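You operate a simulated robot arm through the tools that you are given. There is no shell and no other tool.

You are at the controls of a simulated robot arm. One attempt, no reset.

JOB
Fit the orange-handled weir plate and float the husks off over it.
Fine: brown-handled plate into the plate rack first; close the blue valve when no husks are left. Where these are worked on the way, their far stop is far enough and under half their travel is too little: blue valve.

Only the result counts: the job must be done as asked and must still hold three seconds after the hand-in. Knocking over, shifting, dropping, spilling or breaking anything else fails it.

ROBOT AND FRAMES
A 7-joint arm with a two-finger parallel gripper, fixed in place. Base frame: the origin is at the foot of the arm, x ahead of it, y to its left, z up. Readings come in m, degrees, newtons and seconds.
With the tool pointing down near the work surface it reaches from about 0.26 to 0.72 m from the base axis. Its first joint turns from -115.0 to 115.0 degrees. Payload 3.91 kg.
Tool frame: the origin (TCP) lies between the finger pads and is the grasp point; the fingertips stand 0.03 m ahead of it; z points along the fingers, y is the line along which they close. Largest opening 0.11 m; finger width 0.02, thickness 0.01; the body of the gripper, 0.048 by 0.112 m, starts 0.055 m behind the TCP.
Orientation is that of the tool frame in the base frame, as [roll, pitch, yaw] about the fixed x, y, z axes, in that order (R = Rz(yaw) Ry(pitch) Rx(roll)). With the fingers straight down and closing along the base's y, the tool's x points along the base's -x, its y along +y and its z along -z.

CONTROLS
- The arm moves only by the tool play_rows. Its argument "increments" is a list of rows, each a list of 7 numbers: the shift along the base's x, y, z in m, then the turn, a rotation vector about the base's x, y, z in rad, then the closure, from 0 (fully open) to 1 (shut). In form: [[dx, dy, dz, rx, ry, rz, claw], ...]. A call has 1 to 20 rows; each row shifts and turns the commanded pose from where the row before left it. Each row takes 0.2 s and may step no farther than 0.05 m and 8.6 degrees from the row before; otherwise, or with a gripper value out of range, the whole call is refused. A pose out of reach is approached as far as the arm can. The call stops where the force on the tool passes 40 N (or 10 N more than at its start, if that is more) or the arm is blocked; 0.2 s more then pass. The fingers move at their own pace (about 0.108 m/s each) and stop on an object; they squeeze with about 21 N. The grip force told is the motor's: it shows also when the fingers shut on nothing. Time passes only in rows, and 0.2 s behind the last, so rows that do not move let the fingers close. The reply holds the time, the measured pose of the TCP, the force on the tool along the base axes, the opening and the grip force, in the units named above and with some noise, with the torque about the TCP (base axes, N m) and any sound that the robot's microphone picked up.
- Cameras (640 x 400 px; columns grow to the right, rows downward): "scene" is fixed at [0.2189, 0.6508, 1.4686]; the picture's right is [-0.95, -0.32, 0.00], its down [-0.25, 0.73, -0.63] and it looks along [0.20, -0.60, -0.78] (base axes); focal length 214 px, centre (320, 200). "wrist" rides on the gripper at [0.072, 0.017, -0.103] in the tool frame; the picture's right is [-0.23, 0.97, 0.00], its down [-0.76, -0.18, -0.62] and it looks along [-0.61, -0.14, 0.78] (tool axes); focal length 222 px, centre (320, 200). There is no depth. A picture from a camera that has moved, and an enlarged one, comes with that camera's place and axes in the base frame and with its lens.
- get_image(camera): a new picture of that camera. It takes no simulated time.
- move_column(by): slides the trunk up (or, below 0, down) by that many m; the arm rides with it, the base frame stays. It gives what a move gives, with no picture.
- zoom(camera, box): a new picture of the part [left, top, right, bottom] of that camera's present view, enlarged. It takes no simulated time.
- sign_off(): hands the job in; it is judged then, once.

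Places have to be worked out from the pictures, the camera data and where the tool is seen. Open the gripper and draw the arm clear of the work before you hand the job in, unless the task says otherwise.

The tools are called after "Emit:" as name(argument=value, ...) on one line, values as JSON. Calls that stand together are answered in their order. play_rows: Moves the arm, as the interface text tells. Its arguments: {"type":"object","properties":{"increments":{"type":"array","items":{"type":"array","items":{"type":"number"}}}},"required":["increments"]} The other tools are called the same way: move_column (by) slides the trunk up or down; get_image (camera) takes a picture; zoom (camera, box) takes an enlarged picture of a part of a camera's view; sign_off () hands the job in.

At the start:

```text
time: 0.0
ee_pos: [0.3963, 0.282, 1.1802]
tool_rot: [180.0, 0.0, 180.0]
ft_force: [0.1, -0.2, -0.1]
torque: [0.02, 0.01, 0.0]
finger_gap: 0.11
grip_force: 0.1
trunk travel left (down, up): [-0.675, 0.315]
```

scene: 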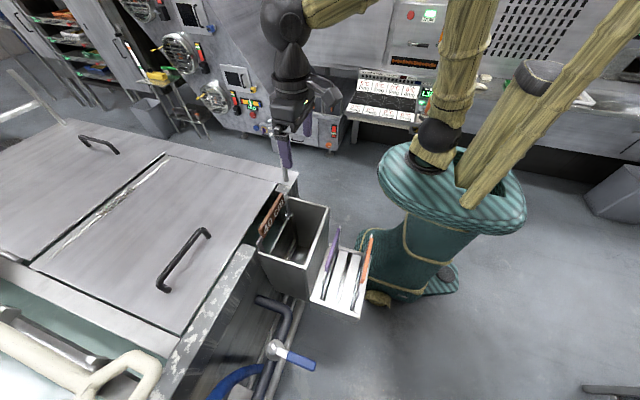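
wrist: 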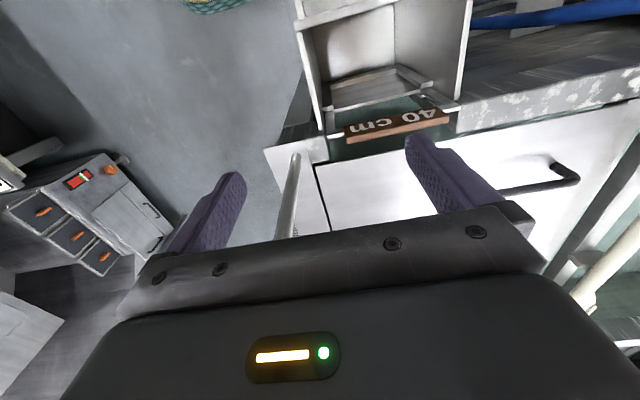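

I'll look closer at the work area before moving: tank, box with the 40 cm plate, rack and blue valve.

Emit:
zoom(camera="scene", box=[220, 160, 400, 320])

Emit:
zoom(camera="scene", box=[180, 270, 340, 400])

Emit:
zoom(camera="wrist", box=[240, 0, 560, 200])

Emit:
zoom(camera="scene", box=[0, 0, 320, 200])

Emit:
zoom(camera="scene", box=[340, 0, 640, 200])

```text
2.50 times, centred on (310, 240) of scene
camera zoom: at [0.2189, 0.6508, 1.4686], right [-0.95, -0.32, 0.0], down [-0.25, 0.73, -0.63], along [0.2, -0.6, -0.78], focal length 536 px, centre (345, 100)
```

zoom: 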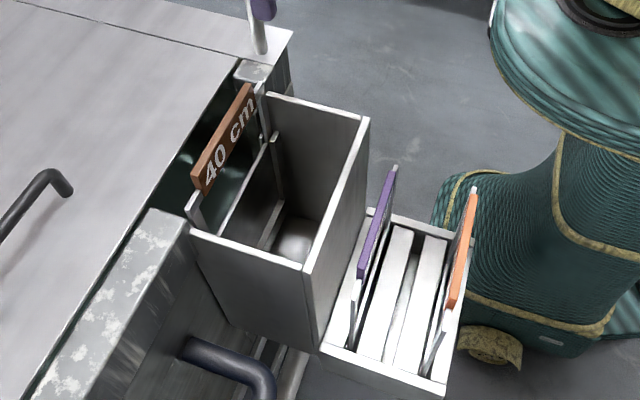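

```text
3.08 times, centred on (260, 335) of scene
camera zoom: at [0.2189, 0.6508, 1.4686], right [-0.95, -0.32, 0.0], down [-0.25, 0.73, -0.63], along [0.2, -0.6, -0.78], focal length 660 px, centre (505, -215)
```

zoom: 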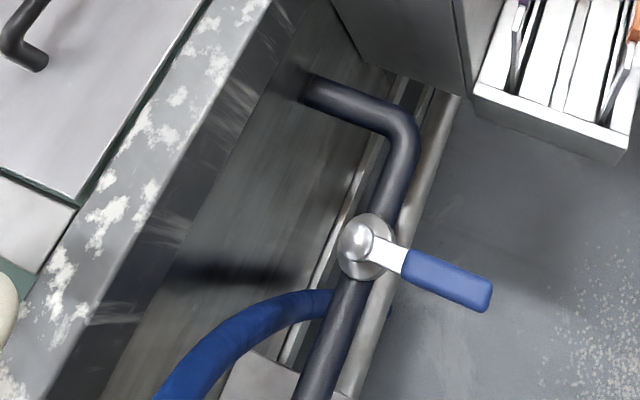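

```text
2.00 times, centred on (400, 100) of wrist
camera zoom: at [0.3249, 0.2985, 1.2844], right [0.23, 0.97, 0.0], down [0.76, -0.18, 0.62], along [0.61, -0.14, -0.78], focal length 444 px, centre (160, 400)
```

zoom: 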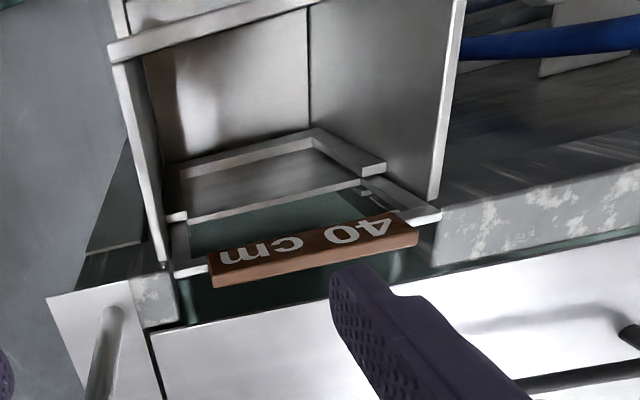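

```text
2.00 times, centred on (160, 100) of scene
camera zoom: at [0.2189, 0.6508, 1.4686], right [-0.95, -0.32, 0.0], down [-0.25, 0.73, -0.63], along [0.2, -0.6, -0.78], focal length 429 px, centre (640, 400)
```

zoom: 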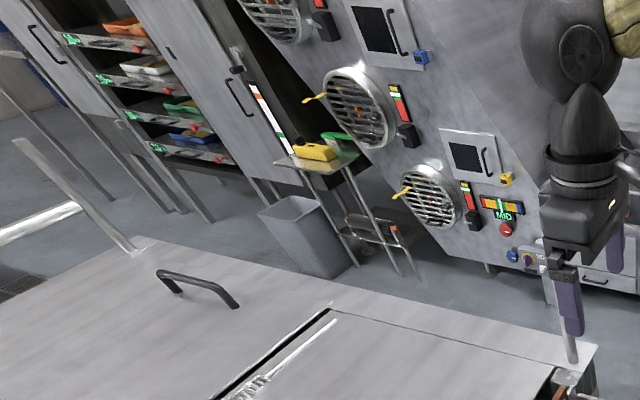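

```text
2.00 times, centred on (490, 100) of scene
camera zoom: at [0.2189, 0.6508, 1.4686], right [-0.95, -0.32, 0.0], down [-0.25, 0.73, -0.63], along [0.2, -0.6, -0.78], focal length 429 px, centre (-20, 400)
```

zoom: 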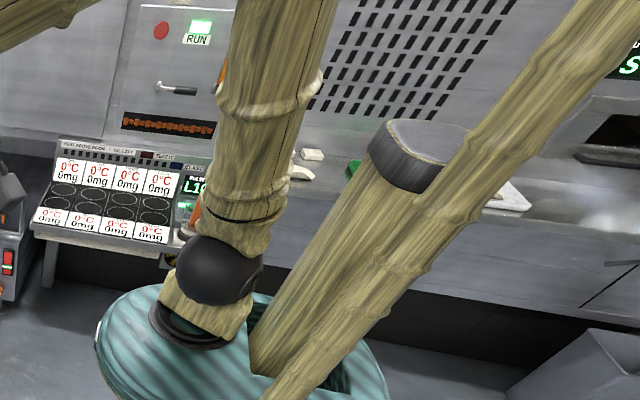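

The brown plate's handle is about x 0.446, y 0.31–0.44, z ~0.99, with the rack toward smaller x. A vertical rod stands on the tank corner near (0.48, 0.22). I'll move away from the rod, turn the gripper 90° so it closes along x, and look at the rack.

Emit:
play_rows(increments=[[-0.02, 0.0, 0.02, 0, 0, 0, 0], [-0.02, 0.0, 0.02, 0, 0, 0, 0], [-0.02, 0.0, 0.02, 0, 0, 0, 0], [-0.02, 0, 0.01, 0, 0, 0.1428, 0], [0, 0, 0, 0, 0, 0.1428, 0], [0, 0, 0, 0, 0, 0.1428, 0], [0, 0, 0, 0, 0, 0.1428, 0], [0, 0, 0, 0, 0, 0.1428, 0], [0, 0, 0, 0, 0, 0.1428, 0], [0, 0, 0, 0, 0, 0.1428, 0], [0, 0, 0, 0, 0, 0.1428, 0], [0, 0, 0, 0, 0, 0.1428, 0], [0, 0, 0, 0, 0, 0.1428, 0], [0, 0, 0, 0, 0, 0.1428, 0]])

Emit:
get_image(camera="wrist")

Emit:
get_image(camera="scene")

```text
time: 3.0
ee_pos: [0.316, 0.2825, 1.2511]
tool_rot: [180.0, 0.0, -89.9]
ft_force: [-0.1, -0.3, -0.9]
torque: [0.01, -0.01, -0.01]
finger_gap: 0.1097
grip_force: 0.0
trunk travel left (down, up): [-0.675, 0.315]
```

```text
taken
camera wrist: at [0.3003, 0.2089, 1.3546], right [-0.97, 0.22, 0.0], down [0.18, 0.76, 0.62], along [0.14, 0.61, -0.78], focal length 222 px, centre (320, 200)
```

wrist: 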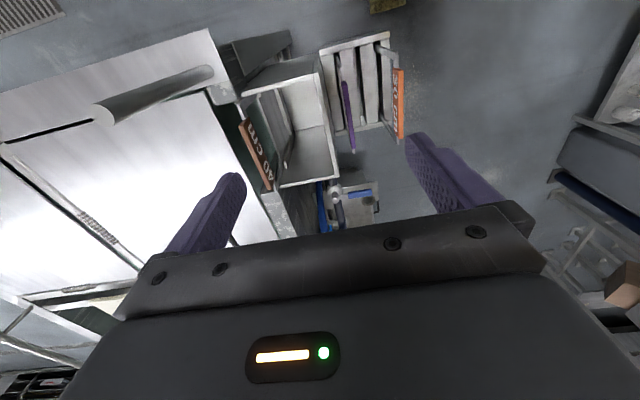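

```text
taken
```

scene: 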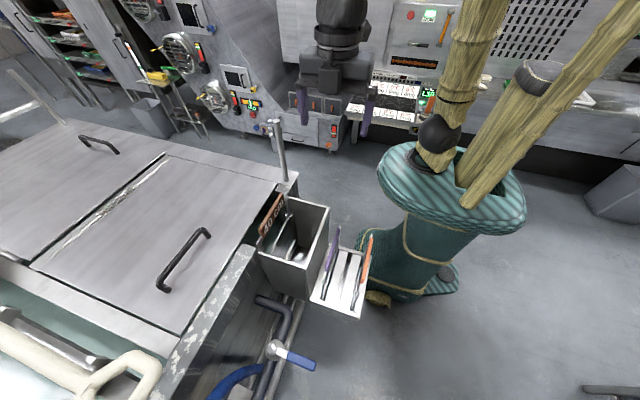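

The rod top is now visible (about z 1.16). I'll zoom in on the rack, plates and valve.

Emit:
zoom(camera="wrist", box=[220, 20, 420, 145])

Emit:
zoom(camera="wrist", box=[220, 110, 420, 235])

Emit:
zoom(camera="scene", box=[240, 110, 400, 210])

Emit:
zoom(camera="scene", box=[300, 225, 380, 325])

Emit:
zoom(camera="scene", box=[230, 170, 330, 290])

```text
3.20 times, centred on (320, 82) of wrist
camera zoom: at [0.3003, 0.2089, 1.3546], right [-0.97, 0.22, 0.0], down [0.18, 0.76, 0.62], along [0.14, 0.61, -0.78], focal length 711 px, centre (320, 576)
```

zoom: 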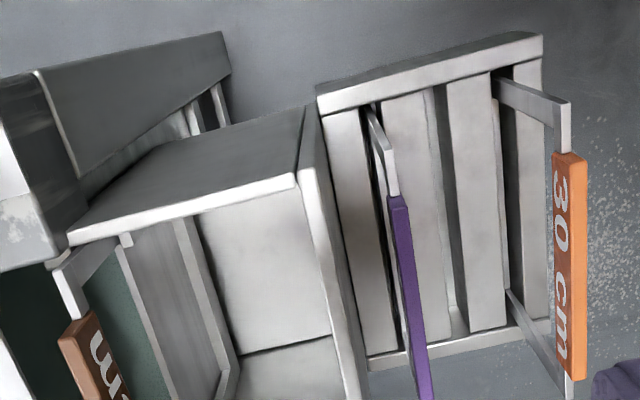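

```text
3.20 times, centred on (320, 172) of wrist
camera zoom: at [0.3003, 0.2089, 1.3546], right [-0.97, 0.22, 0.0], down [0.18, 0.76, 0.62], along [0.14, 0.61, -0.78], focal length 711 px, centre (320, 288)
```

zoom: 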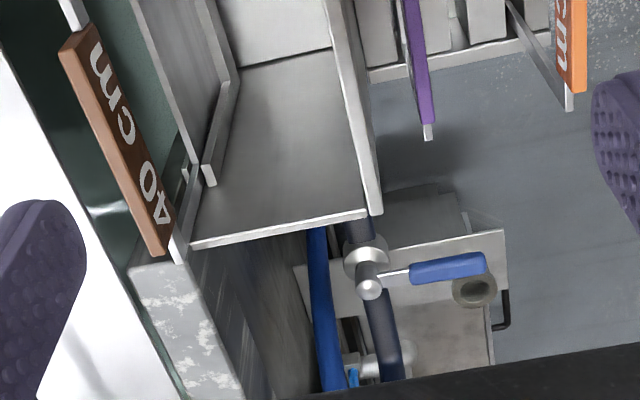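

```text
4.00 times, centred on (320, 160) of scene
camera zoom: at [0.2189, 0.6508, 1.4686], right [-0.95, -0.32, 0.0], down [-0.25, 0.73, -0.63], along [0.2, -0.6, -0.78], focal length 858 px, centre (320, 360)
```

zoom: 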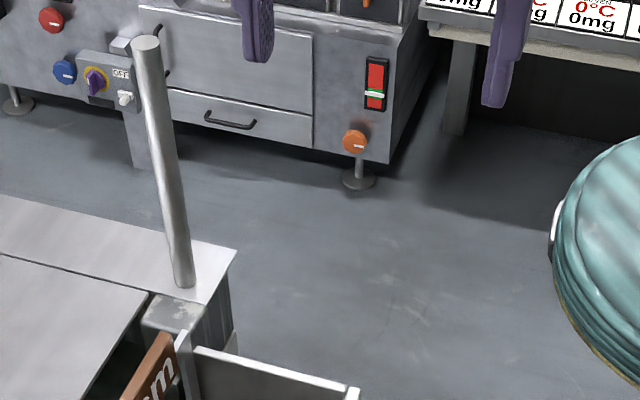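

```text
4.00 times, centred on (340, 275) of scene
camera zoom: at [0.2189, 0.6508, 1.4686], right [-0.95, -0.32, 0.0], down [-0.25, 0.73, -0.63], along [0.2, -0.6, -0.78], focal length 858 px, centre (240, -100)
```

zoom: 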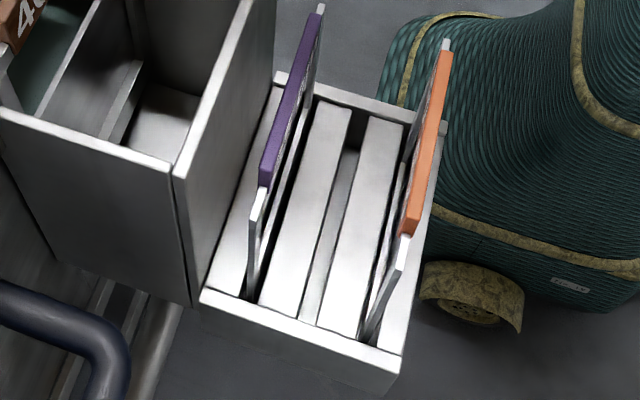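

```text
3.33 times, centred on (280, 230) of scene
camera zoom: at [0.2189, 0.6508, 1.4686], right [-0.95, -0.32, 0.0], down [-0.25, 0.73, -0.63], along [0.2, -0.6, -0.78], focal length 715 px, centre (453, 100)
```

zoom: 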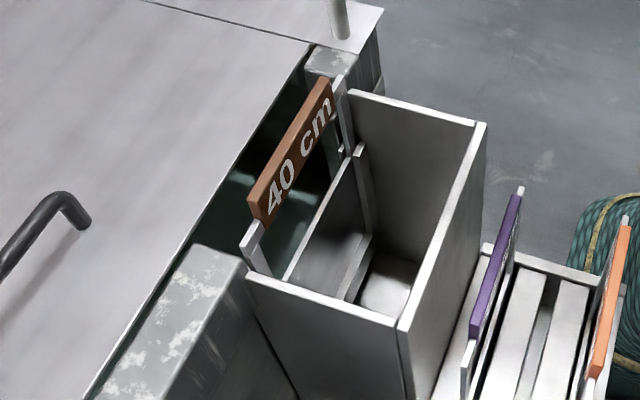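

The orange-plate handle (30 cm) comes out at x≈0.172 and purple at x≈0.275, both with top z≈0.90. That puts the free middle slot near x≈0.224. The brown handle top is at (0.45, 0.369, 1.00). I'll move above the brown handle with the fingers partly closed and check.

Emit:
play_rows(increments=[[0.0268, 0.0175, -0.01, 0, 0, 0, 0.5], [0.0268, 0.0175, -0.01, 0, 0, 0, 0.5], [0.0268, 0.0175, -0.02, 0, 0, 0, 0.5], [0.0268, 0.0175, -0.03, 0, 0, 0, 0.5], [0.0268, 0.0175, -0.03, 0, 0, 0, 0.5], [0, 0, -0.02, 0, 0, 0, 0.5], [0, 0, 0, 0, 0, 0, 0.5]])

Emit:
get_image(camera="wrist")

Emit:
zoom(camera="scene", box=[200, 80, 360, 280])

```text
time: 4.6
ee_pos: [0.4504, 0.3682, 1.1322]
tool_rot: [180.0, 0.0, -90.1]
ft_force: [0.7, -0.4, 0.2]
torque: [-0.01, 0.01, 0.0]
finger_gap: 0.0551
grip_force: 0.0
trunk travel left (down, up): [-0.675, 0.315]
```

```text
taken
camera wrist: at [0.4343, 0.2956, 1.236], right [-0.97, 0.23, 0.0], down [0.18, 0.76, 0.62], along [0.14, 0.61, -0.78], focal length 222 px, centre (320, 200)
```

wrist: 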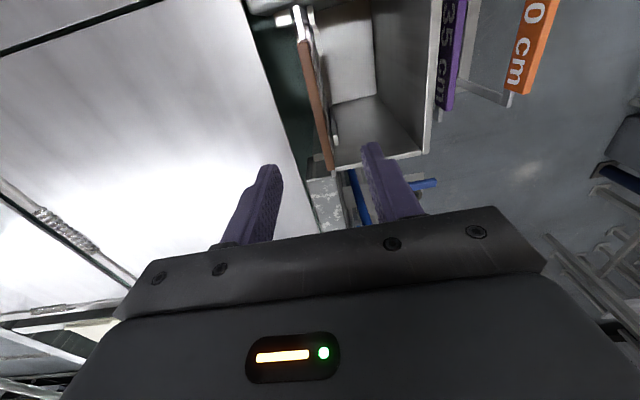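

```text
2.00 times, centred on (280, 180) of scene
camera zoom: at [0.2189, 0.6508, 1.4686], right [-0.95, -0.32, 0.0], down [-0.25, 0.73, -0.63], along [0.2, -0.6, -0.78], focal length 429 px, centre (400, 240)
```

zoom: 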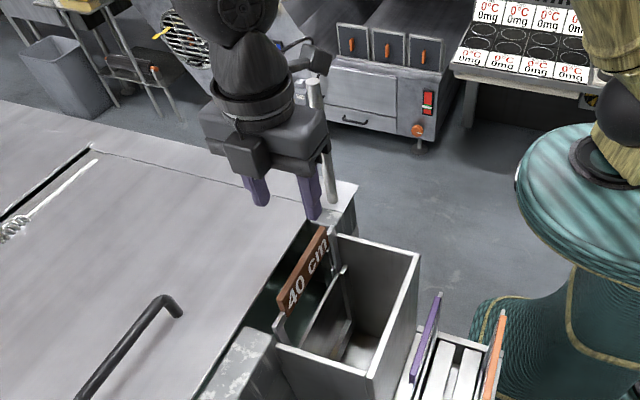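

The handle top centre refines to about (0.452, 0.370, 1.00), with the handle about 1 cm thick. I'll descend over it and close.

Emit:
play_rows(increments=[[0.0016, 0.002, -0.03, 0, 0, 0, 0.5], [0, 0, -0.03, 0, 0, 0, 0.5], [0, 0, -0.03, 0, 0, 0, 0.5], [0, 0, -0.03, 0, 0, 0, 0.5], [0, 0, -0.027, 0, 0, 0, 0.5], [0, 0, 0, 0, 0, 0, 0.5]])

Emit:
get_image(camera="wrist")

Emit:
zoom(camera="scene", box=[210, 130, 350, 270])

```text
time: 6.0
ee_pos: [0.4496, 0.3721, 0.9828]
tool_rot: [180.0, 0.0, -90.0]
ft_force: [-1.3, 0.8, -0.9]
torque: [0.02, -0.01, 0.01]
finger_gap: 0.0549
grip_force: 0.0
trunk travel left (down, up): [-0.675, 0.315]
```

```text
taken
camera wrist: at [0.4345, 0.2984, 1.0868], right [-0.97, 0.23, 0.0], down [0.18, 0.76, 0.62], along [0.14, 0.61, -0.78], focal length 222 px, centre (320, 200)
```

wrist: 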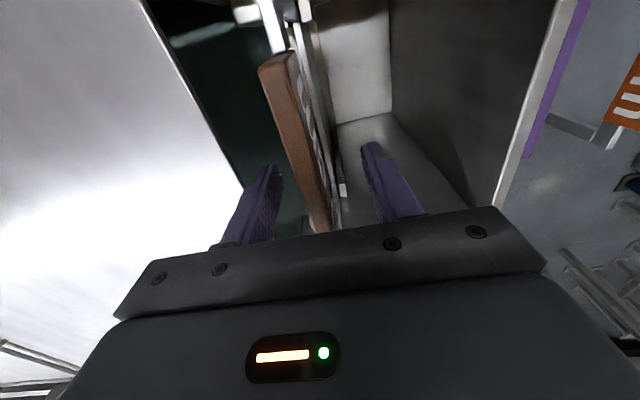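

```text
2.86 times, centred on (280, 200) of scene
camera zoom: at [0.2189, 0.6508, 1.4686], right [-0.95, -0.32, 0.0], down [-0.25, 0.73, -0.63], along [0.2, -0.6, -0.78], focal length 613 px, centre (434, 200)
```

zoom: 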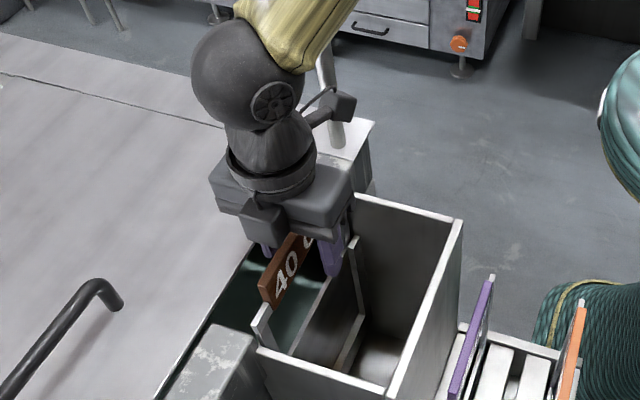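

The handle sits between the fingers, slightly toward +x. I'll shift a little and close, then check the grip.

Emit:
play_rows(increments=[[0.003, 0, 0, 0, 0, 0, 0.7], [0, 0, 0, 0, 0, 0, 0.85], [0, 0, 0, 0, 0, 0, 1], [0, 0, 0, 0, 0, 0, 1]])

Emit:
get_image(camera="wrist")

```text
time: 7.0
ee_pos: [0.4526, 0.3719, 0.9843]
tool_rot: [-179.9, -0.1, -90.0]
ft_force: [-1.7, 1.3, 0.6]
torque: [0.01, 0.5, 0.0]
finger_gap: 0.01
grip_force: 20.3
trunk travel left (down, up): [-0.675, 0.315]
```

```text
taken
camera wrist: at [0.4375, 0.2985, 1.0875], right [-0.97, 0.23, 0.0], down [0.18, 0.76, 0.62], along [0.14, 0.61, -0.78], focal length 222 px, centre (320, 200)
```

wrist: 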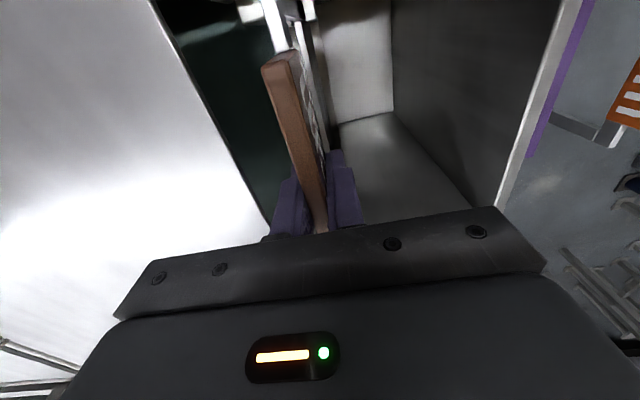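

The handle is gripped with a gap of 10 mm. I'll lift straight up.

Emit:
play_rows(increments=[[0, 0, 0.005, 0, 0, 0, 1], [0, 0, 0.01, 0, 0, 0, 1], [0, 0, 0.015, 0, 0, 0, 1], [0, 0, 0.02, 0, 0, 0, 1], [0, 0, 0.02, 0, 0, 0, 1], [0, 0, 0.02, 0, 0, 0, 1], [0, 0, 0.02, 0, 0, 0, 1], [0, 0, 0.02, 0, 0, 0, 1], [0, 0, 0.02, 0, 0, 0, 1]])

Emit:
get_image(camera="scene")

Emit:
get_image(camera="wrist")

```text
time: 9.0
ee_pos: [0.4551, 0.3717, 1.1342]
tool_rot: [179.9, 0.0, -90.0]
ft_force: [-2.2, 1.2, -3.4]
torque: [-0.06, 0.68, -0.2]
finger_gap: 0.01
grip_force: 20.7
trunk travel left (down, up): [-0.675, 0.315]
```

```text
taken
```

scene: 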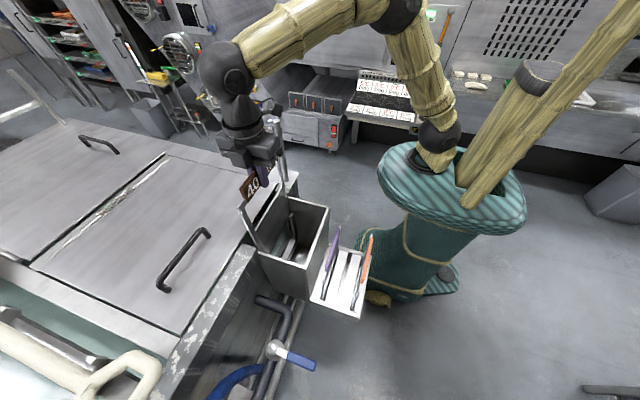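

```text
taken
camera wrist: at [0.4388, 0.2992, 1.2383], right [-0.97, 0.23, 0.0], down [0.18, 0.76, 0.62], along [0.14, 0.61, -0.78], focal length 222 px, centre (320, 200)
```

wrist: 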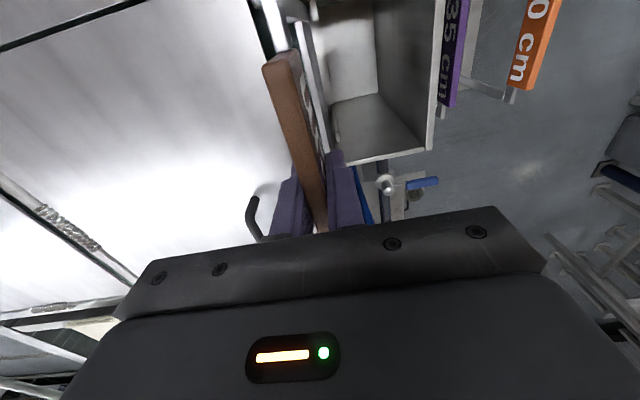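

The plate is coming up, with about 3.4 N on the tool. I'll zoom to see how much of it remains in the slot.

Emit:
zoom(camera="scene", box=[210, 140, 350, 280])

Emit:
zoom(camera="wrist", box=[230, 0, 470, 150])

```text
2.86 times, centred on (280, 210) of scene
camera zoom: at [0.2189, 0.6508, 1.4686], right [-0.95, -0.32, 0.0], down [-0.25, 0.73, -0.63], along [0.2, -0.6, -0.78], focal length 613 px, centre (434, 171)
```

zoom: 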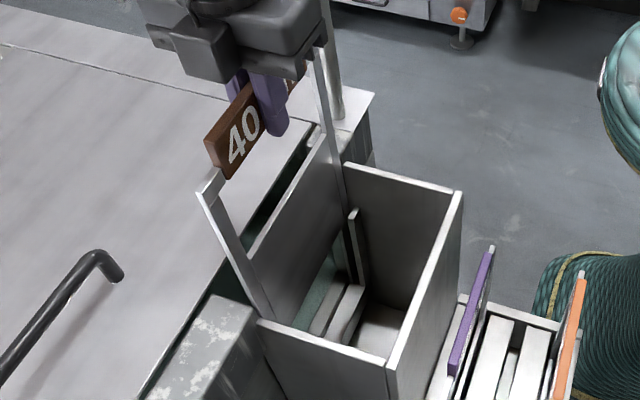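

```text
2.67 times, centred on (350, 75) of wrist
camera zoom: at [0.4388, 0.2992, 1.2383], right [-0.97, 0.23, 0.0], down [0.18, 0.76, 0.62], along [0.14, 0.61, -0.78], focal length 592 px, centre (240, 533)
```

zoom: 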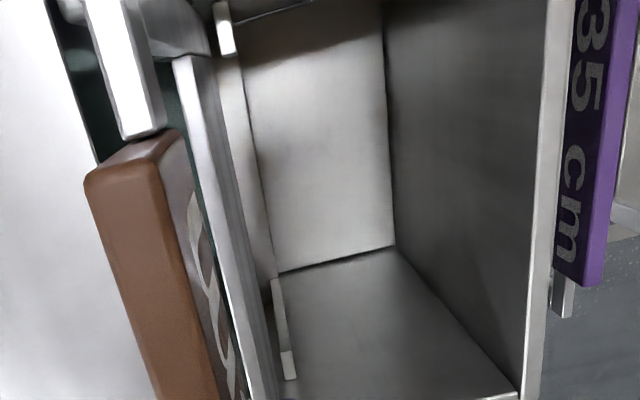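

The plate is about 0.31 m tall and its bottom is now near z≈0.84. I'll keep lifting until the bottom clears the box rim (TCP ≈1.33).

Emit:
play_rows(increments=[[-0.001, 0, 0.02, 0, 0, 0, 1], [-0.001, 0, 0.025, 0, 0, 0, 1], [0, 0, 0.025, 0, 0, 0, 1], [0, 0, 0.025, 0, 0, 0, 1], [0, 0, 0.025, 0, 0, 0, 1], [0, 0, 0.025, 0, 0, 0, 1], [0, 0, 0.025, 0, 0, 0, 1], [0, 0, 0.025, 0, 0, 0, 1]])

Emit:
get_image(camera="scene")

Emit:
get_image(camera="wrist")

```text
time: 10.8
ee_pos: [0.4497, 0.3756, 1.3273]
tool_rot: [180.0, 0.0, -89.7]
ft_force: [-0.4, 0.2, -5.6]
torque: [-0.01, -0.02, -0.02]
finger_gap: 0.0098
grip_force: 21.1
trunk travel left (down, up): [-0.675, 0.315]
```

```text
taken
```

scene: 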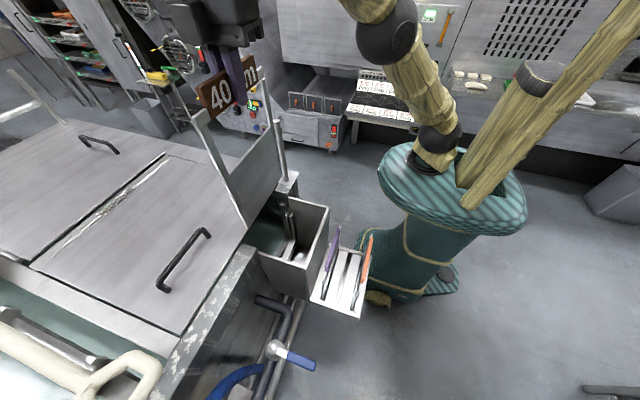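

```text
taken
camera wrist: at [0.4346, 0.3034, 1.4316], right [-0.97, 0.22, 0.0], down [0.17, 0.76, 0.62], along [0.14, 0.61, -0.78], focal length 222 px, centre (320, 200)
```

wrist: 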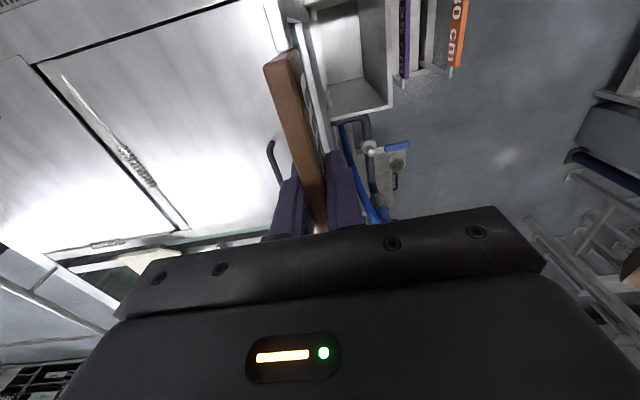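

The plate is free (5.6 N, no torque). Before travelling, I'll measure the rack slots at higher magnification.

Emit:
zoom(camera="scene", box=[305, 230, 375, 280])

Emit:
zoom(camera="scene", box=[305, 270, 375, 320])

Emit:
zoom(camera="wrist", box=[300, 0, 480, 110])

Emit:
zoom(camera="scene", box=[230, 180, 340, 280])

```text
8.00 times, centred on (340, 255) of scene
camera zoom: at [0.2189, 0.6508, 1.4686], right [-0.95, -0.32, 0.0], down [-0.25, 0.73, -0.63], along [0.2, -0.6, -0.78], focal length 1716 px, centre (160, -240)
```

zoom: 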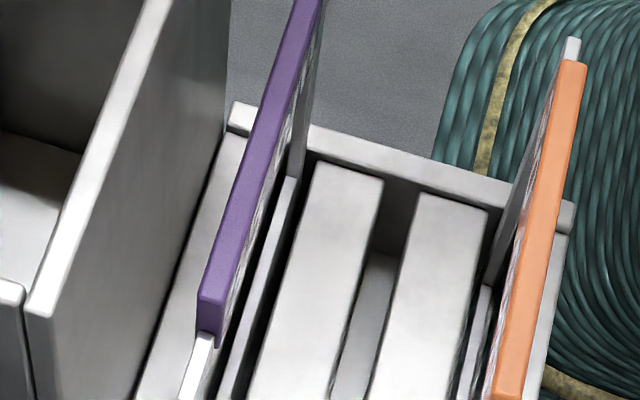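

```text
8.00 times, centred on (340, 295) of scene
camera zoom: at [0.2189, 0.6508, 1.4686], right [-0.95, -0.32, 0.0], down [-0.25, 0.73, -0.63], along [0.2, -0.6, -0.78], focal length 1716 px, centre (160, -560)
```

zoom: 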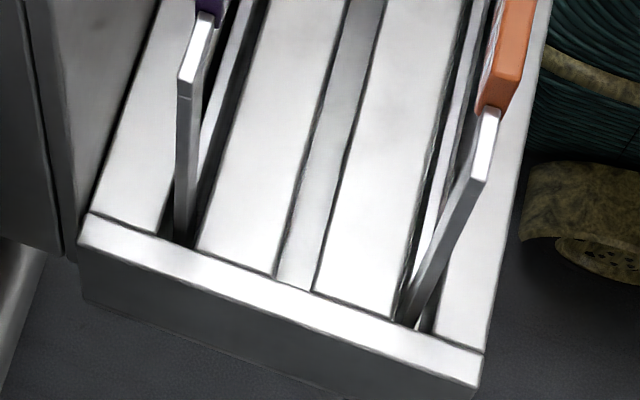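

```text
3.56 times, centred on (390, 55) of wrist
camera zoom: at [0.4346, 0.3034, 1.4316], right [-0.97, 0.22, 0.0], down [0.17, 0.76, 0.62], along [0.14, 0.61, -0.78], focal length 790 px, centre (71, 716)
```

zoom: 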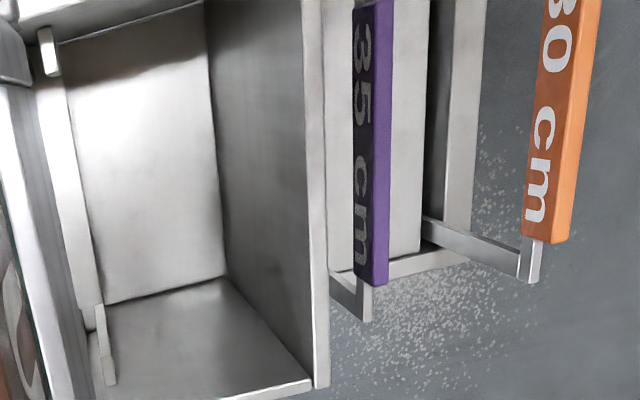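

```text
4.00 times, centred on (285, 230) of scene
camera zoom: at [0.2189, 0.6508, 1.4686], right [-0.95, -0.32, 0.0], down [-0.25, 0.73, -0.63], along [0.2, -0.6, -0.78], focal length 858 px, centre (460, 80)
```

zoom: 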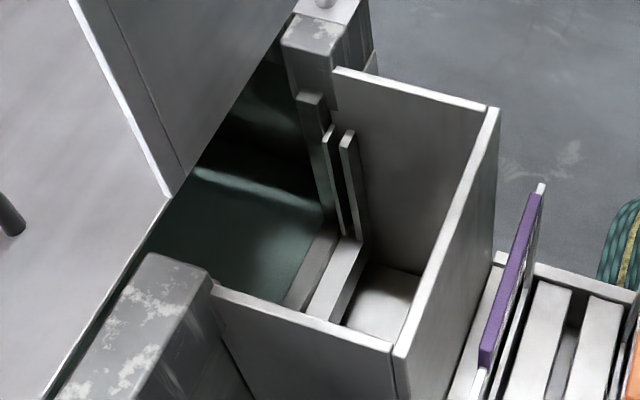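

The slots come out at x≈0.171, 0.222 and 0.272 with pitch 0.05, slat top z≈0.67 and slot width ~18 mm. I'll carry the plate over to the middle slot at height.

Emit:
play_rows(increments=[[-0.015, 0, 0, 0, 0, 0, 1], [-0.03, 0, 0, 0, 0, 0, 1], [-0.035, 0, 0, 0, 0, 0, 1], [-0.035, 0, 0, 0, 0, 0, 1], [-0.035, 0, 0, 0, 0, 0, 1], [-0.035, 0, 0, 0, 0, 0, 1], [-0.03, 0, 0, 0, 0, 0, 1], [-0.016, 0, 0, 0, 0, 0, 1], [0, 0, 0, 0, 0, 0, 1], [0, 0, 0, 0, 0, 0, 1]])

Emit:
get_image(camera="scene")

Emit:
get_image(camera="wrist")

```text
time: 13.0
ee_pos: [0.2212, 0.3722, 1.3302]
tool_rot: [179.9, 0.0, -90.0]
ft_force: [0.4, 0.0, -4.6]
torque: [-0.01, 0.02, -0.03]
finger_gap: 0.0099
grip_force: 20.9
trunk travel left (down, up): [-0.675, 0.315]
```

```text
taken
```

scene: 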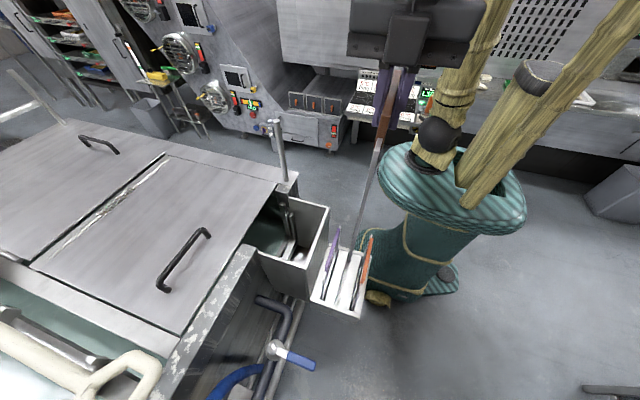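

```text
taken
camera wrist: at [0.2059, 0.2995, 1.4339], right [-0.97, 0.23, 0.0], down [0.18, 0.76, 0.62], along [0.14, 0.61, -0.78], focal length 222 px, centre (320, 200)
```

wrist: 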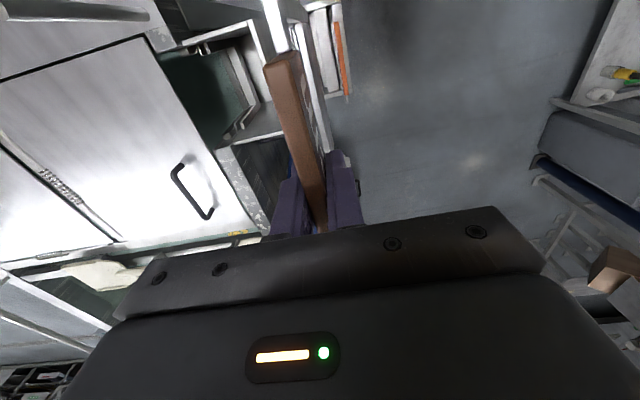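

I'm above the middle slot. I'll lower until the plate bottom is between the neighbouring handles but still above the slats, then check alignment in the scene view.

Emit:
play_rows(increments=[[0, 0, -0.02, 0, 0, 0, 1], [0, 0, -0.03, 0, 0, 0, 1], [0, 0, -0.03, 0, 0, 0, 1], [0, 0, -0.03, 0, 0, 0, 1], [0, 0, -0.03, 0, 0, 0, 1], [0, 0, -0.03, 0, 0, 0, 1], [0, 0, -0.03, 0, 0, 0, 1], [0, 0, -0.02, 0, 0, 0, 1], [0, 0, 0, 0, 0, 0, 1], [0, 0, 0, 0, 0, 0, 1]])

Emit:
zoom(camera="scene", box=[290, 170, 450, 330])

Emit:
zoom(camera="scene", box=[300, 240, 380, 320])

Emit:
zoom(camera="wrist", box=[240, 0, 440, 125])

```text
time: 15.2
ee_pos: [0.2211, 0.3715, 1.1083]
tool_rot: [179.9, -0.1, -90.0]
ft_force: [-0.1, 0.1, -4.2]
torque: [-0.02, -0.02, 0.02]
finger_gap: 0.0099
grip_force: 20.6
trunk travel left (down, up): [-0.675, 0.315]
```

```text
2.50 times, centred on (370, 250) of scene
camera zoom: at [0.2189, 0.6508, 1.4686], right [-0.95, -0.32, 0.0], down [-0.25, 0.73, -0.63], along [0.2, -0.6, -0.78], focal length 536 px, centre (195, 75)
```

zoom: 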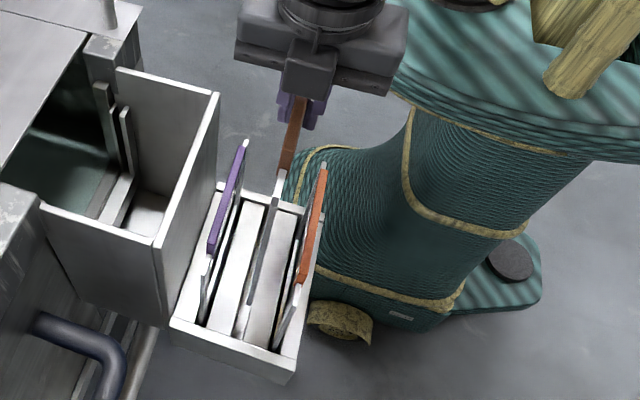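

```text
5.00 times, centred on (340, 280) of scene
camera zoom: at [0.2189, 0.6508, 1.4686], right [-0.95, -0.32, 0.0], down [-0.25, 0.73, -0.63], along [0.2, -0.6, -0.78], focal length 1072 px, centre (220, -200)
```

zoom: 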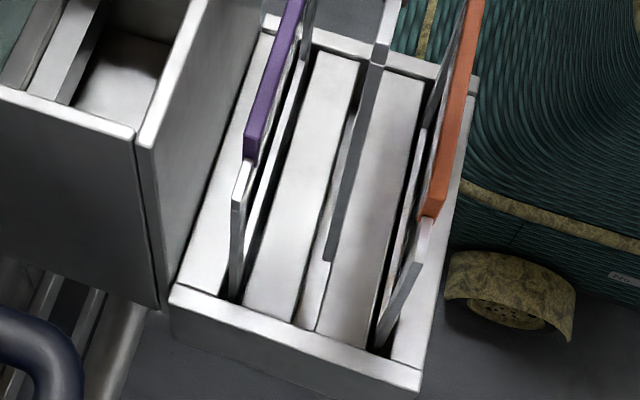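

```text
3.20 times, centred on (340, 62) of wrist
camera zoom: at [0.205, 0.2988, 1.2119], right [-0.97, 0.23, 0.0], down [0.18, 0.76, 0.62], along [0.14, 0.61, -0.78], focal length 711 px, centre (256, 640)
```

zoom: 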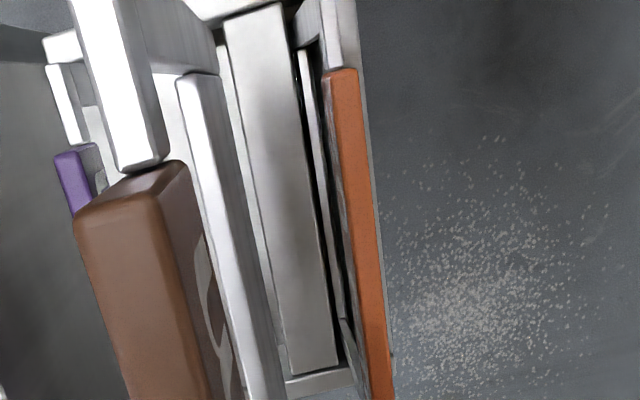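

The plate's projected drop line lands about 5 mm too far toward −x of the middle slot. I'll shift +5 mm in x, lower another 7 cm and recheck.

Emit:
play_rows(increments=[[0.005, 0, 0, 0, 0, 0, 1], [0, 0, -0.02, 0, 0, 0, 1], [0, 0, -0.02, 0, 0, 0, 1], [0, 0, -0.02, 0, 0, 0, 1], [0, 0, -0.01, 0, 0, 0, 1], [0, 0, 0, 0, 0, 0, 1]])

Emit:
zoom(camera="scene", box=[300, 240, 380, 320])

Emit:
zoom(camera="scene", box=[320, 225, 380, 275])

Emit:
zoom(camera="wrist", box=[240, 0, 440, 125])

```text
time: 16.6
ee_pos: [0.2259, 0.371, 1.0376]
tool_rot: [-179.9, 0.1, -90.0]
ft_force: [-0.3, 0.6, -4.4]
torque: [0.02, 0.01, -0.03]
finger_gap: 0.0098
grip_force: 21.4
trunk travel left (down, up): [-0.675, 0.315]
```

```text
5.00 times, centred on (340, 280) of scene
camera zoom: at [0.2189, 0.6508, 1.4686], right [-0.95, -0.32, 0.0], down [-0.25, 0.73, -0.63], along [0.2, -0.6, -0.78], focal length 1072 px, centre (220, -200)
```

zoom: 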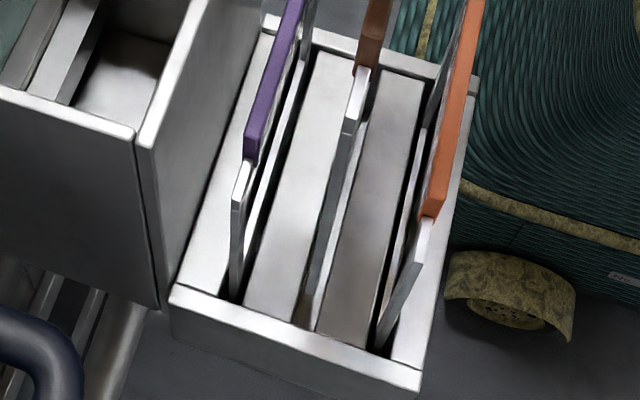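

```text
8.00 times, centred on (350, 250) of scene
camera zoom: at [0.2189, 0.6508, 1.4686], right [-0.95, -0.32, 0.0], down [-0.25, 0.73, -0.63], along [0.2, -0.6, -0.78], focal length 1716 px, centre (80, -200)
```

zoom: 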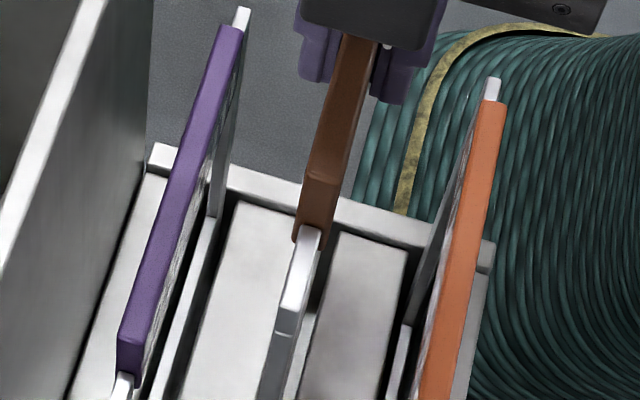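

```text
3.20 times, centred on (340, 62) of wrist
camera zoom: at [0.2099, 0.2992, 1.1415], right [-0.97, 0.23, 0.0], down [0.18, 0.76, 0.62], along [0.14, 0.61, -0.78], focal length 711 px, centre (256, 640)
```

zoom: 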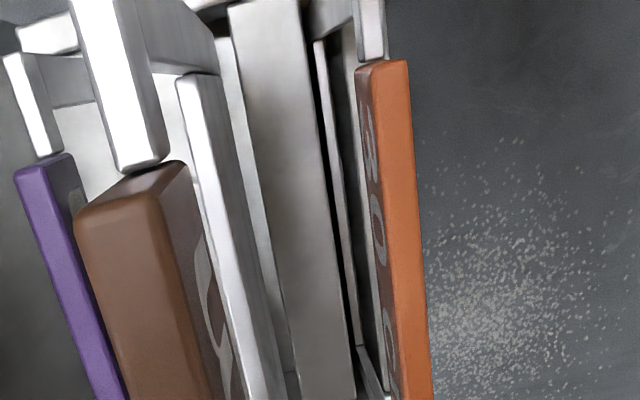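

Nearly aligned; I'll zoom closely at the post foot and the slot front.

Emit:
zoom(camera="scene", box=[330, 280, 380, 315])

Emit:
zoom(camera="scene", box=[340, 250, 375, 275])

```text
11.43 times, centred on (355, 298) of scene
camera zoom: at [0.2189, 0.6508, 1.4686], right [-0.95, -0.32, 0.0], down [-0.25, 0.73, -0.63], along [0.2, -0.6, -0.78], focal length 2451 px, centre (-80, -914)
```

zoom: 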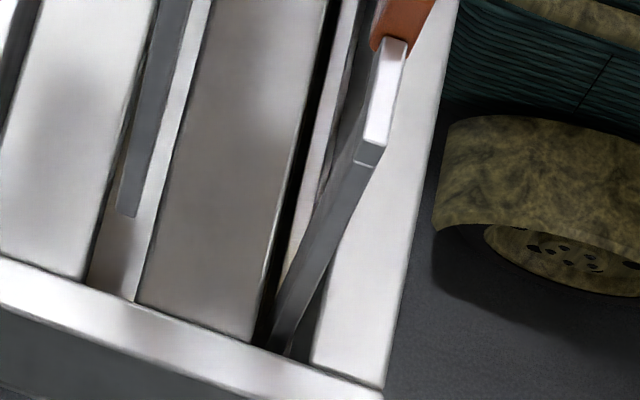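

```text
16.00 times, centred on (358, 262) of scene
camera zoom: at [0.2189, 0.6508, 1.4686], right [-0.95, -0.32, 0.0], down [-0.25, 0.73, -0.63], along [0.2, -0.6, -0.78], focal length 3432 px, centre (-280, -800)
```

zoom: 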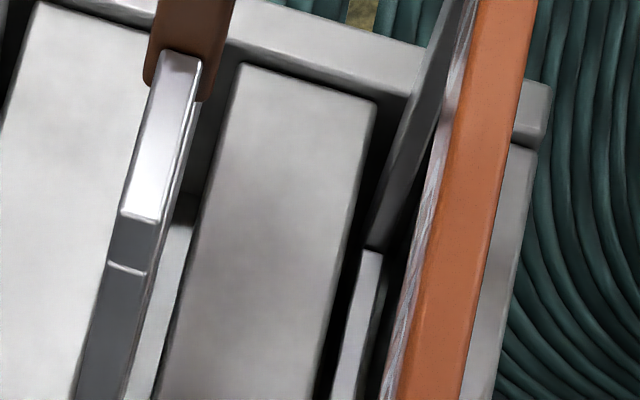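

The post foot is within about 1 mm of the slot centre and the drop line is parallel to the slot edges. I'll descend in stages and watch the force.

Emit:
play_rows(increments=[[0, 0, -0.015, 0, 0, 0, 1], [0, 0, -0.015, 0, 0, 0, 1], [0, 0, -0.015, 0, 0, 0, 1], [0, 0, -0.015, 0, 0, 0, 1], [0, 0, -0.01, 0, 0, 0, 1], [0, 0, 0, 0, 0, 0, 1]])

Emit:
zoom(camera="scene", box=[310, 230, 390, 315])

```text
time: 18.0
ee_pos: [0.2268, 0.3708, 0.9686]
tool_rot: [180.0, 0.0, -89.9]
ft_force: [0.1, -0.7, -5.0]
torque: [-0.03, -0.01, 0.04]
finger_gap: 0.0101
grip_force: 21.1
trunk travel left (down, up): [-0.675, 0.315]
```

```text
4.71 times, centred on (350, 272) of scene
camera zoom: at [0.2189, 0.6508, 1.4686], right [-0.95, -0.32, 0.0], down [-0.25, 0.73, -0.63], along [0.2, -0.6, -0.78], focal length 1009 px, centre (179, -141)
```

zoom: 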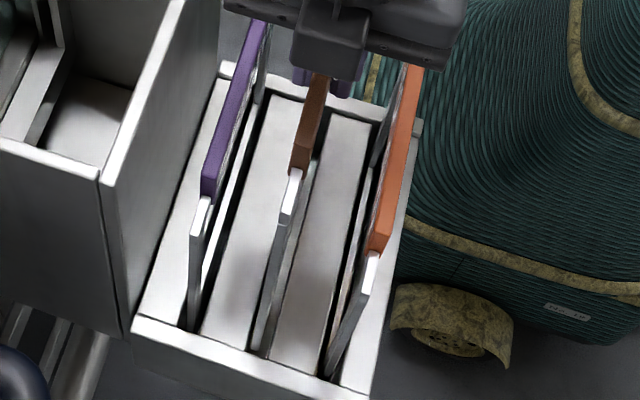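

No contact force; the foot has entered the slot. I'll continue down to the expected seat at TCP ≈0.885.

Emit:
play_rows(increments=[[0, 0, -0.012, 0, 0, 0, 1], [0, 0, -0.012, 0, 0, 0, 1], [0, 0, -0.012, 0, 0, 0, 1], [0, 0, -0.012, 0, 0, 0, 1], [0, 0, -0.012, 0, 0, 0, 1], [0, 0, -0.008, 0, 0, 0, 1], [0, 0, 0, 0, 0, 0, 1]])

Emit:
zoom(camera="scene", box=[310, 230, 390, 315])

Emit:
get_image(camera="wrist")

```text
time: 19.6
ee_pos: [0.2273, 0.3725, 0.9012]
tool_rot: [-179.9, 0.0, -90.0]
ft_force: [0.0, -0.3, -4.6]
torque: [0.02, 0.0, -0.02]
finger_gap: 0.0099
grip_force: 21.2
trunk travel left (down, up): [-0.675, 0.315]
```

```text
4.71 times, centred on (350, 272) of scene
camera zoom: at [0.2189, 0.6508, 1.4686], right [-0.95, -0.32, 0.0], down [-0.25, 0.73, -0.63], along [0.2, -0.6, -0.78], focal length 1009 px, centre (179, -141)
```

zoom: 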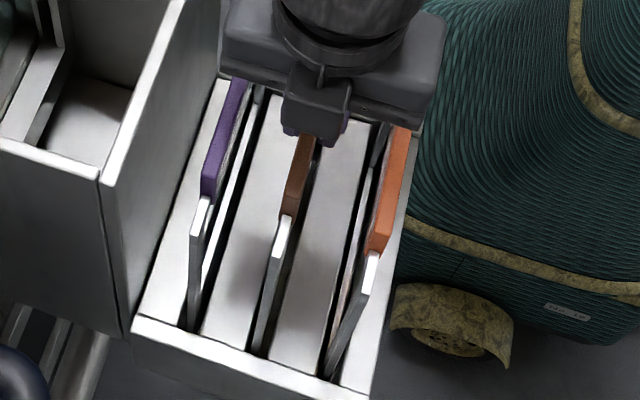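

```text
taken
camera wrist: at [0.2113, 0.2994, 1.0053], right [-0.97, 0.23, 0.0], down [0.18, 0.76, 0.62], along [0.14, 0.61, -0.78], focal length 222 px, centre (320, 200)
```

wrist: 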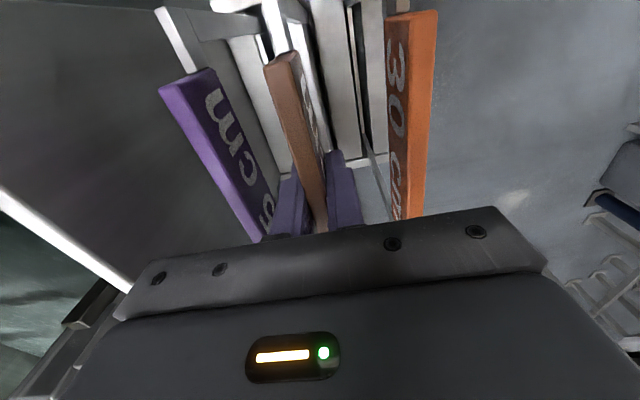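

About 1–1.5 cm to go. I'll lower in 4 mm steps.

Emit:
play_rows(increments=[[0, 0, -0.004, 0, 0, 0, 1], [0, 0, -0.004, 0, 0, 0, 1], [0, 0, -0.004, 0, 0, 0, 1], [0, 0, 0, 0, 0, 0, 1]])

Emit:
zoom(camera="scene", box=[310, 230, 390, 315])

```text
time: 20.6
ee_pos: [0.2261, 0.3727, 0.89]
tool_rot: [-179.9, 0.0, -90.0]
ft_force: [0.5, 1.3, -4.7]
torque: [0.0, 0.01, -0.01]
finger_gap: 0.0102
grip_force: 21.0
trunk travel left (down, up): [-0.675, 0.315]
```

```text
4.71 times, centred on (350, 272) of scene
camera zoom: at [0.2189, 0.6508, 1.4686], right [-0.95, -0.32, 0.0], down [-0.25, 0.73, -0.63], along [0.2, -0.6, -0.78], focal length 1009 px, centre (179, -141)
```

zoom: 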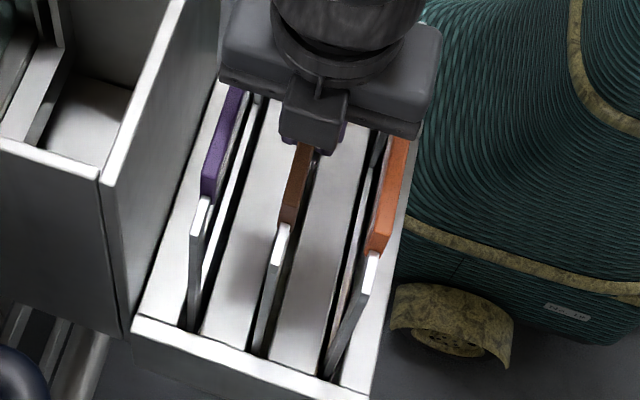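

Still no floor contact; I'll continue in 3 mm steps until the load transfers.

Emit:
play_rows(increments=[[0, 0, -0.003, 0, 0, 0, 1], [0, 0, -0.003, 0, 0, 0, 1], [0, 0, 0, 0, 0, 0, 1]])

```text
time: 21.4
ee_pos: [0.2254, 0.3726, 0.8829]
tool_rot: [180.0, 0.0, -89.9]
ft_force: [2.4, 4.6, 8.3]
torque: [0.07, -0.45, 0.14]
finger_gap: 0.0098
grip_force: 21.1
trunk travel left (down, up): [-0.675, 0.315]
```

Floor contact at TCP z 0.883 (force reversed), matching the neighbours' handle height. I'll relax slightly and open just enough to stay clear of the neighbouring handles.

Emit:
play_rows(increments=[[0, 0, 0.0015, 0, 0, 0, 1], [0, 0, 0, 0, 0, 0, 0.8], [0, 0, 0, 0, 0, 0, 0.7], [0, 0, 0, 0, 0, 0, 0.7]])

Emit:
get_image(camera="wrist")

```text
time: 22.4
ee_pos: [0.2262, 0.3719, 0.8855]
tool_rot: [179.9, 0.0, -90.0]
ft_force: [-0.2, -0.1, -0.6]
torque: [0.0, -0.01, 0.02]
finger_gap: 0.0331
grip_force: 0.0
trunk travel left (down, up): [-0.675, 0.315]
```

```text
taken
camera wrist: at [0.211, 0.2992, 0.9882], right [-0.97, 0.23, 0.0], down [0.18, 0.76, 0.62], along [0.14, 0.61, -0.78], focal length 222 px, centre (320, 200)
```

wrist: 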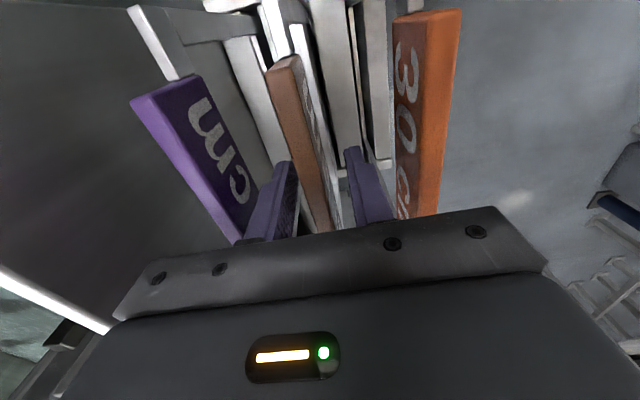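

Released cleanly. I'll rise, move over the orange handle (one pitch toward −x) and look.

Emit:
play_rows(increments=[[0, 0, 0.02, 0, 0, 0, 0.7], [0, 0, 0.03, 0, 0, 0, 0.7], [0, 0, 0.03, 0, 0, 0, 0.7], [0, 0, 0.03, 0, 0, 0, 0.6], [-0.025, 0, 0, 0, 0, 0, 0.6], [-0.026, 0, 0, 0, 0, 0, 0.6], [0, 0, 0, 0, 0, 0, 0.6]])

Emit:
get_image(camera="wrist")

Emit:
zoom(camera="scene", box=[290, 180, 450, 320])

```text
time: 24.0
ee_pos: [0.1742, 0.3725, 0.9937]
tool_rot: [-179.9, -0.1, -90.1]
ft_force: [0.6, 0.1, 0.3]
torque: [0.03, 0.01, 0.02]
finger_gap: 0.0441
grip_force: 0.1
trunk travel left (down, up): [-0.675, 0.315]
```

```text
taken
camera wrist: at [0.1591, 0.299, 1.0977], right [-0.97, 0.23, 0.0], down [0.18, 0.76, 0.62], along [0.14, 0.61, -0.78], focal length 222 px, centre (320, 200)
```

wrist: 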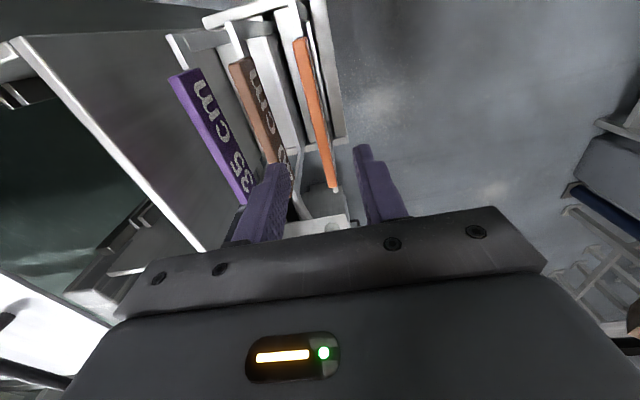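

```text
2.86 times, centred on (370, 250) of scene
camera zoom: at [0.2189, 0.6508, 1.4686], right [-0.95, -0.32, 0.0], down [-0.25, 0.73, -0.63], along [0.2, -0.6, -0.78], focal length 613 px, centre (177, 57)
```

zoom: 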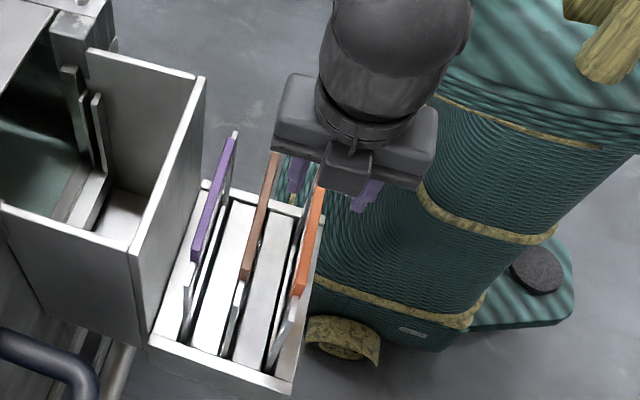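

The orange handle comes out at x≈0.176, y centre ≈0.3745. I'll descend over it and grip.

Emit:
play_rows(increments=[[0.0007, 0.003, -0.02, 0, 0, 0, 0.6], [0, 0, -0.03, 0, 0, 0, 0.6], [0, 0, -0.03, 0, 0, 0, 0.6], [0, 0, -0.029, 0, 0, 0, 0.6], [0, 0, 0, 0, 0, 0, 0.6]])

Emit:
get_image(camera="wrist")

```text
time: 25.2
ee_pos: [0.176, 0.3744, 0.8819]
tool_rot: [180.0, -0.1, -89.9]
ft_force: [0.3, -0.3, 0.0]
torque: [0.02, 0.03, 0.0]
finger_gap: 0.0439
grip_force: 0.1
trunk travel left (down, up): [-0.675, 0.315]
```

```text
taken
camera wrist: at [0.1608, 0.3022, 0.9864], right [-0.97, 0.23, 0.0], down [0.18, 0.76, 0.62], along [0.14, 0.61, -0.78], focal length 222 px, centre (320, 200)
```

wrist: 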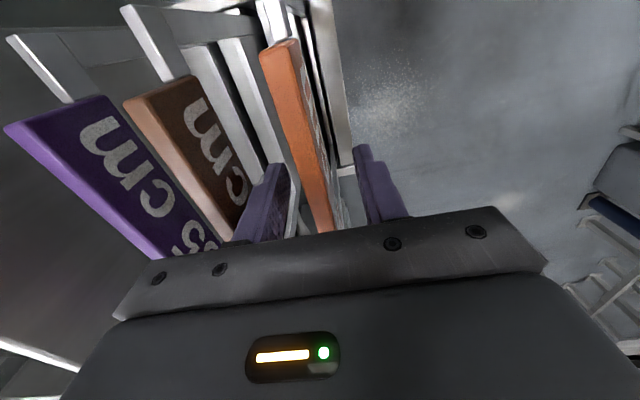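

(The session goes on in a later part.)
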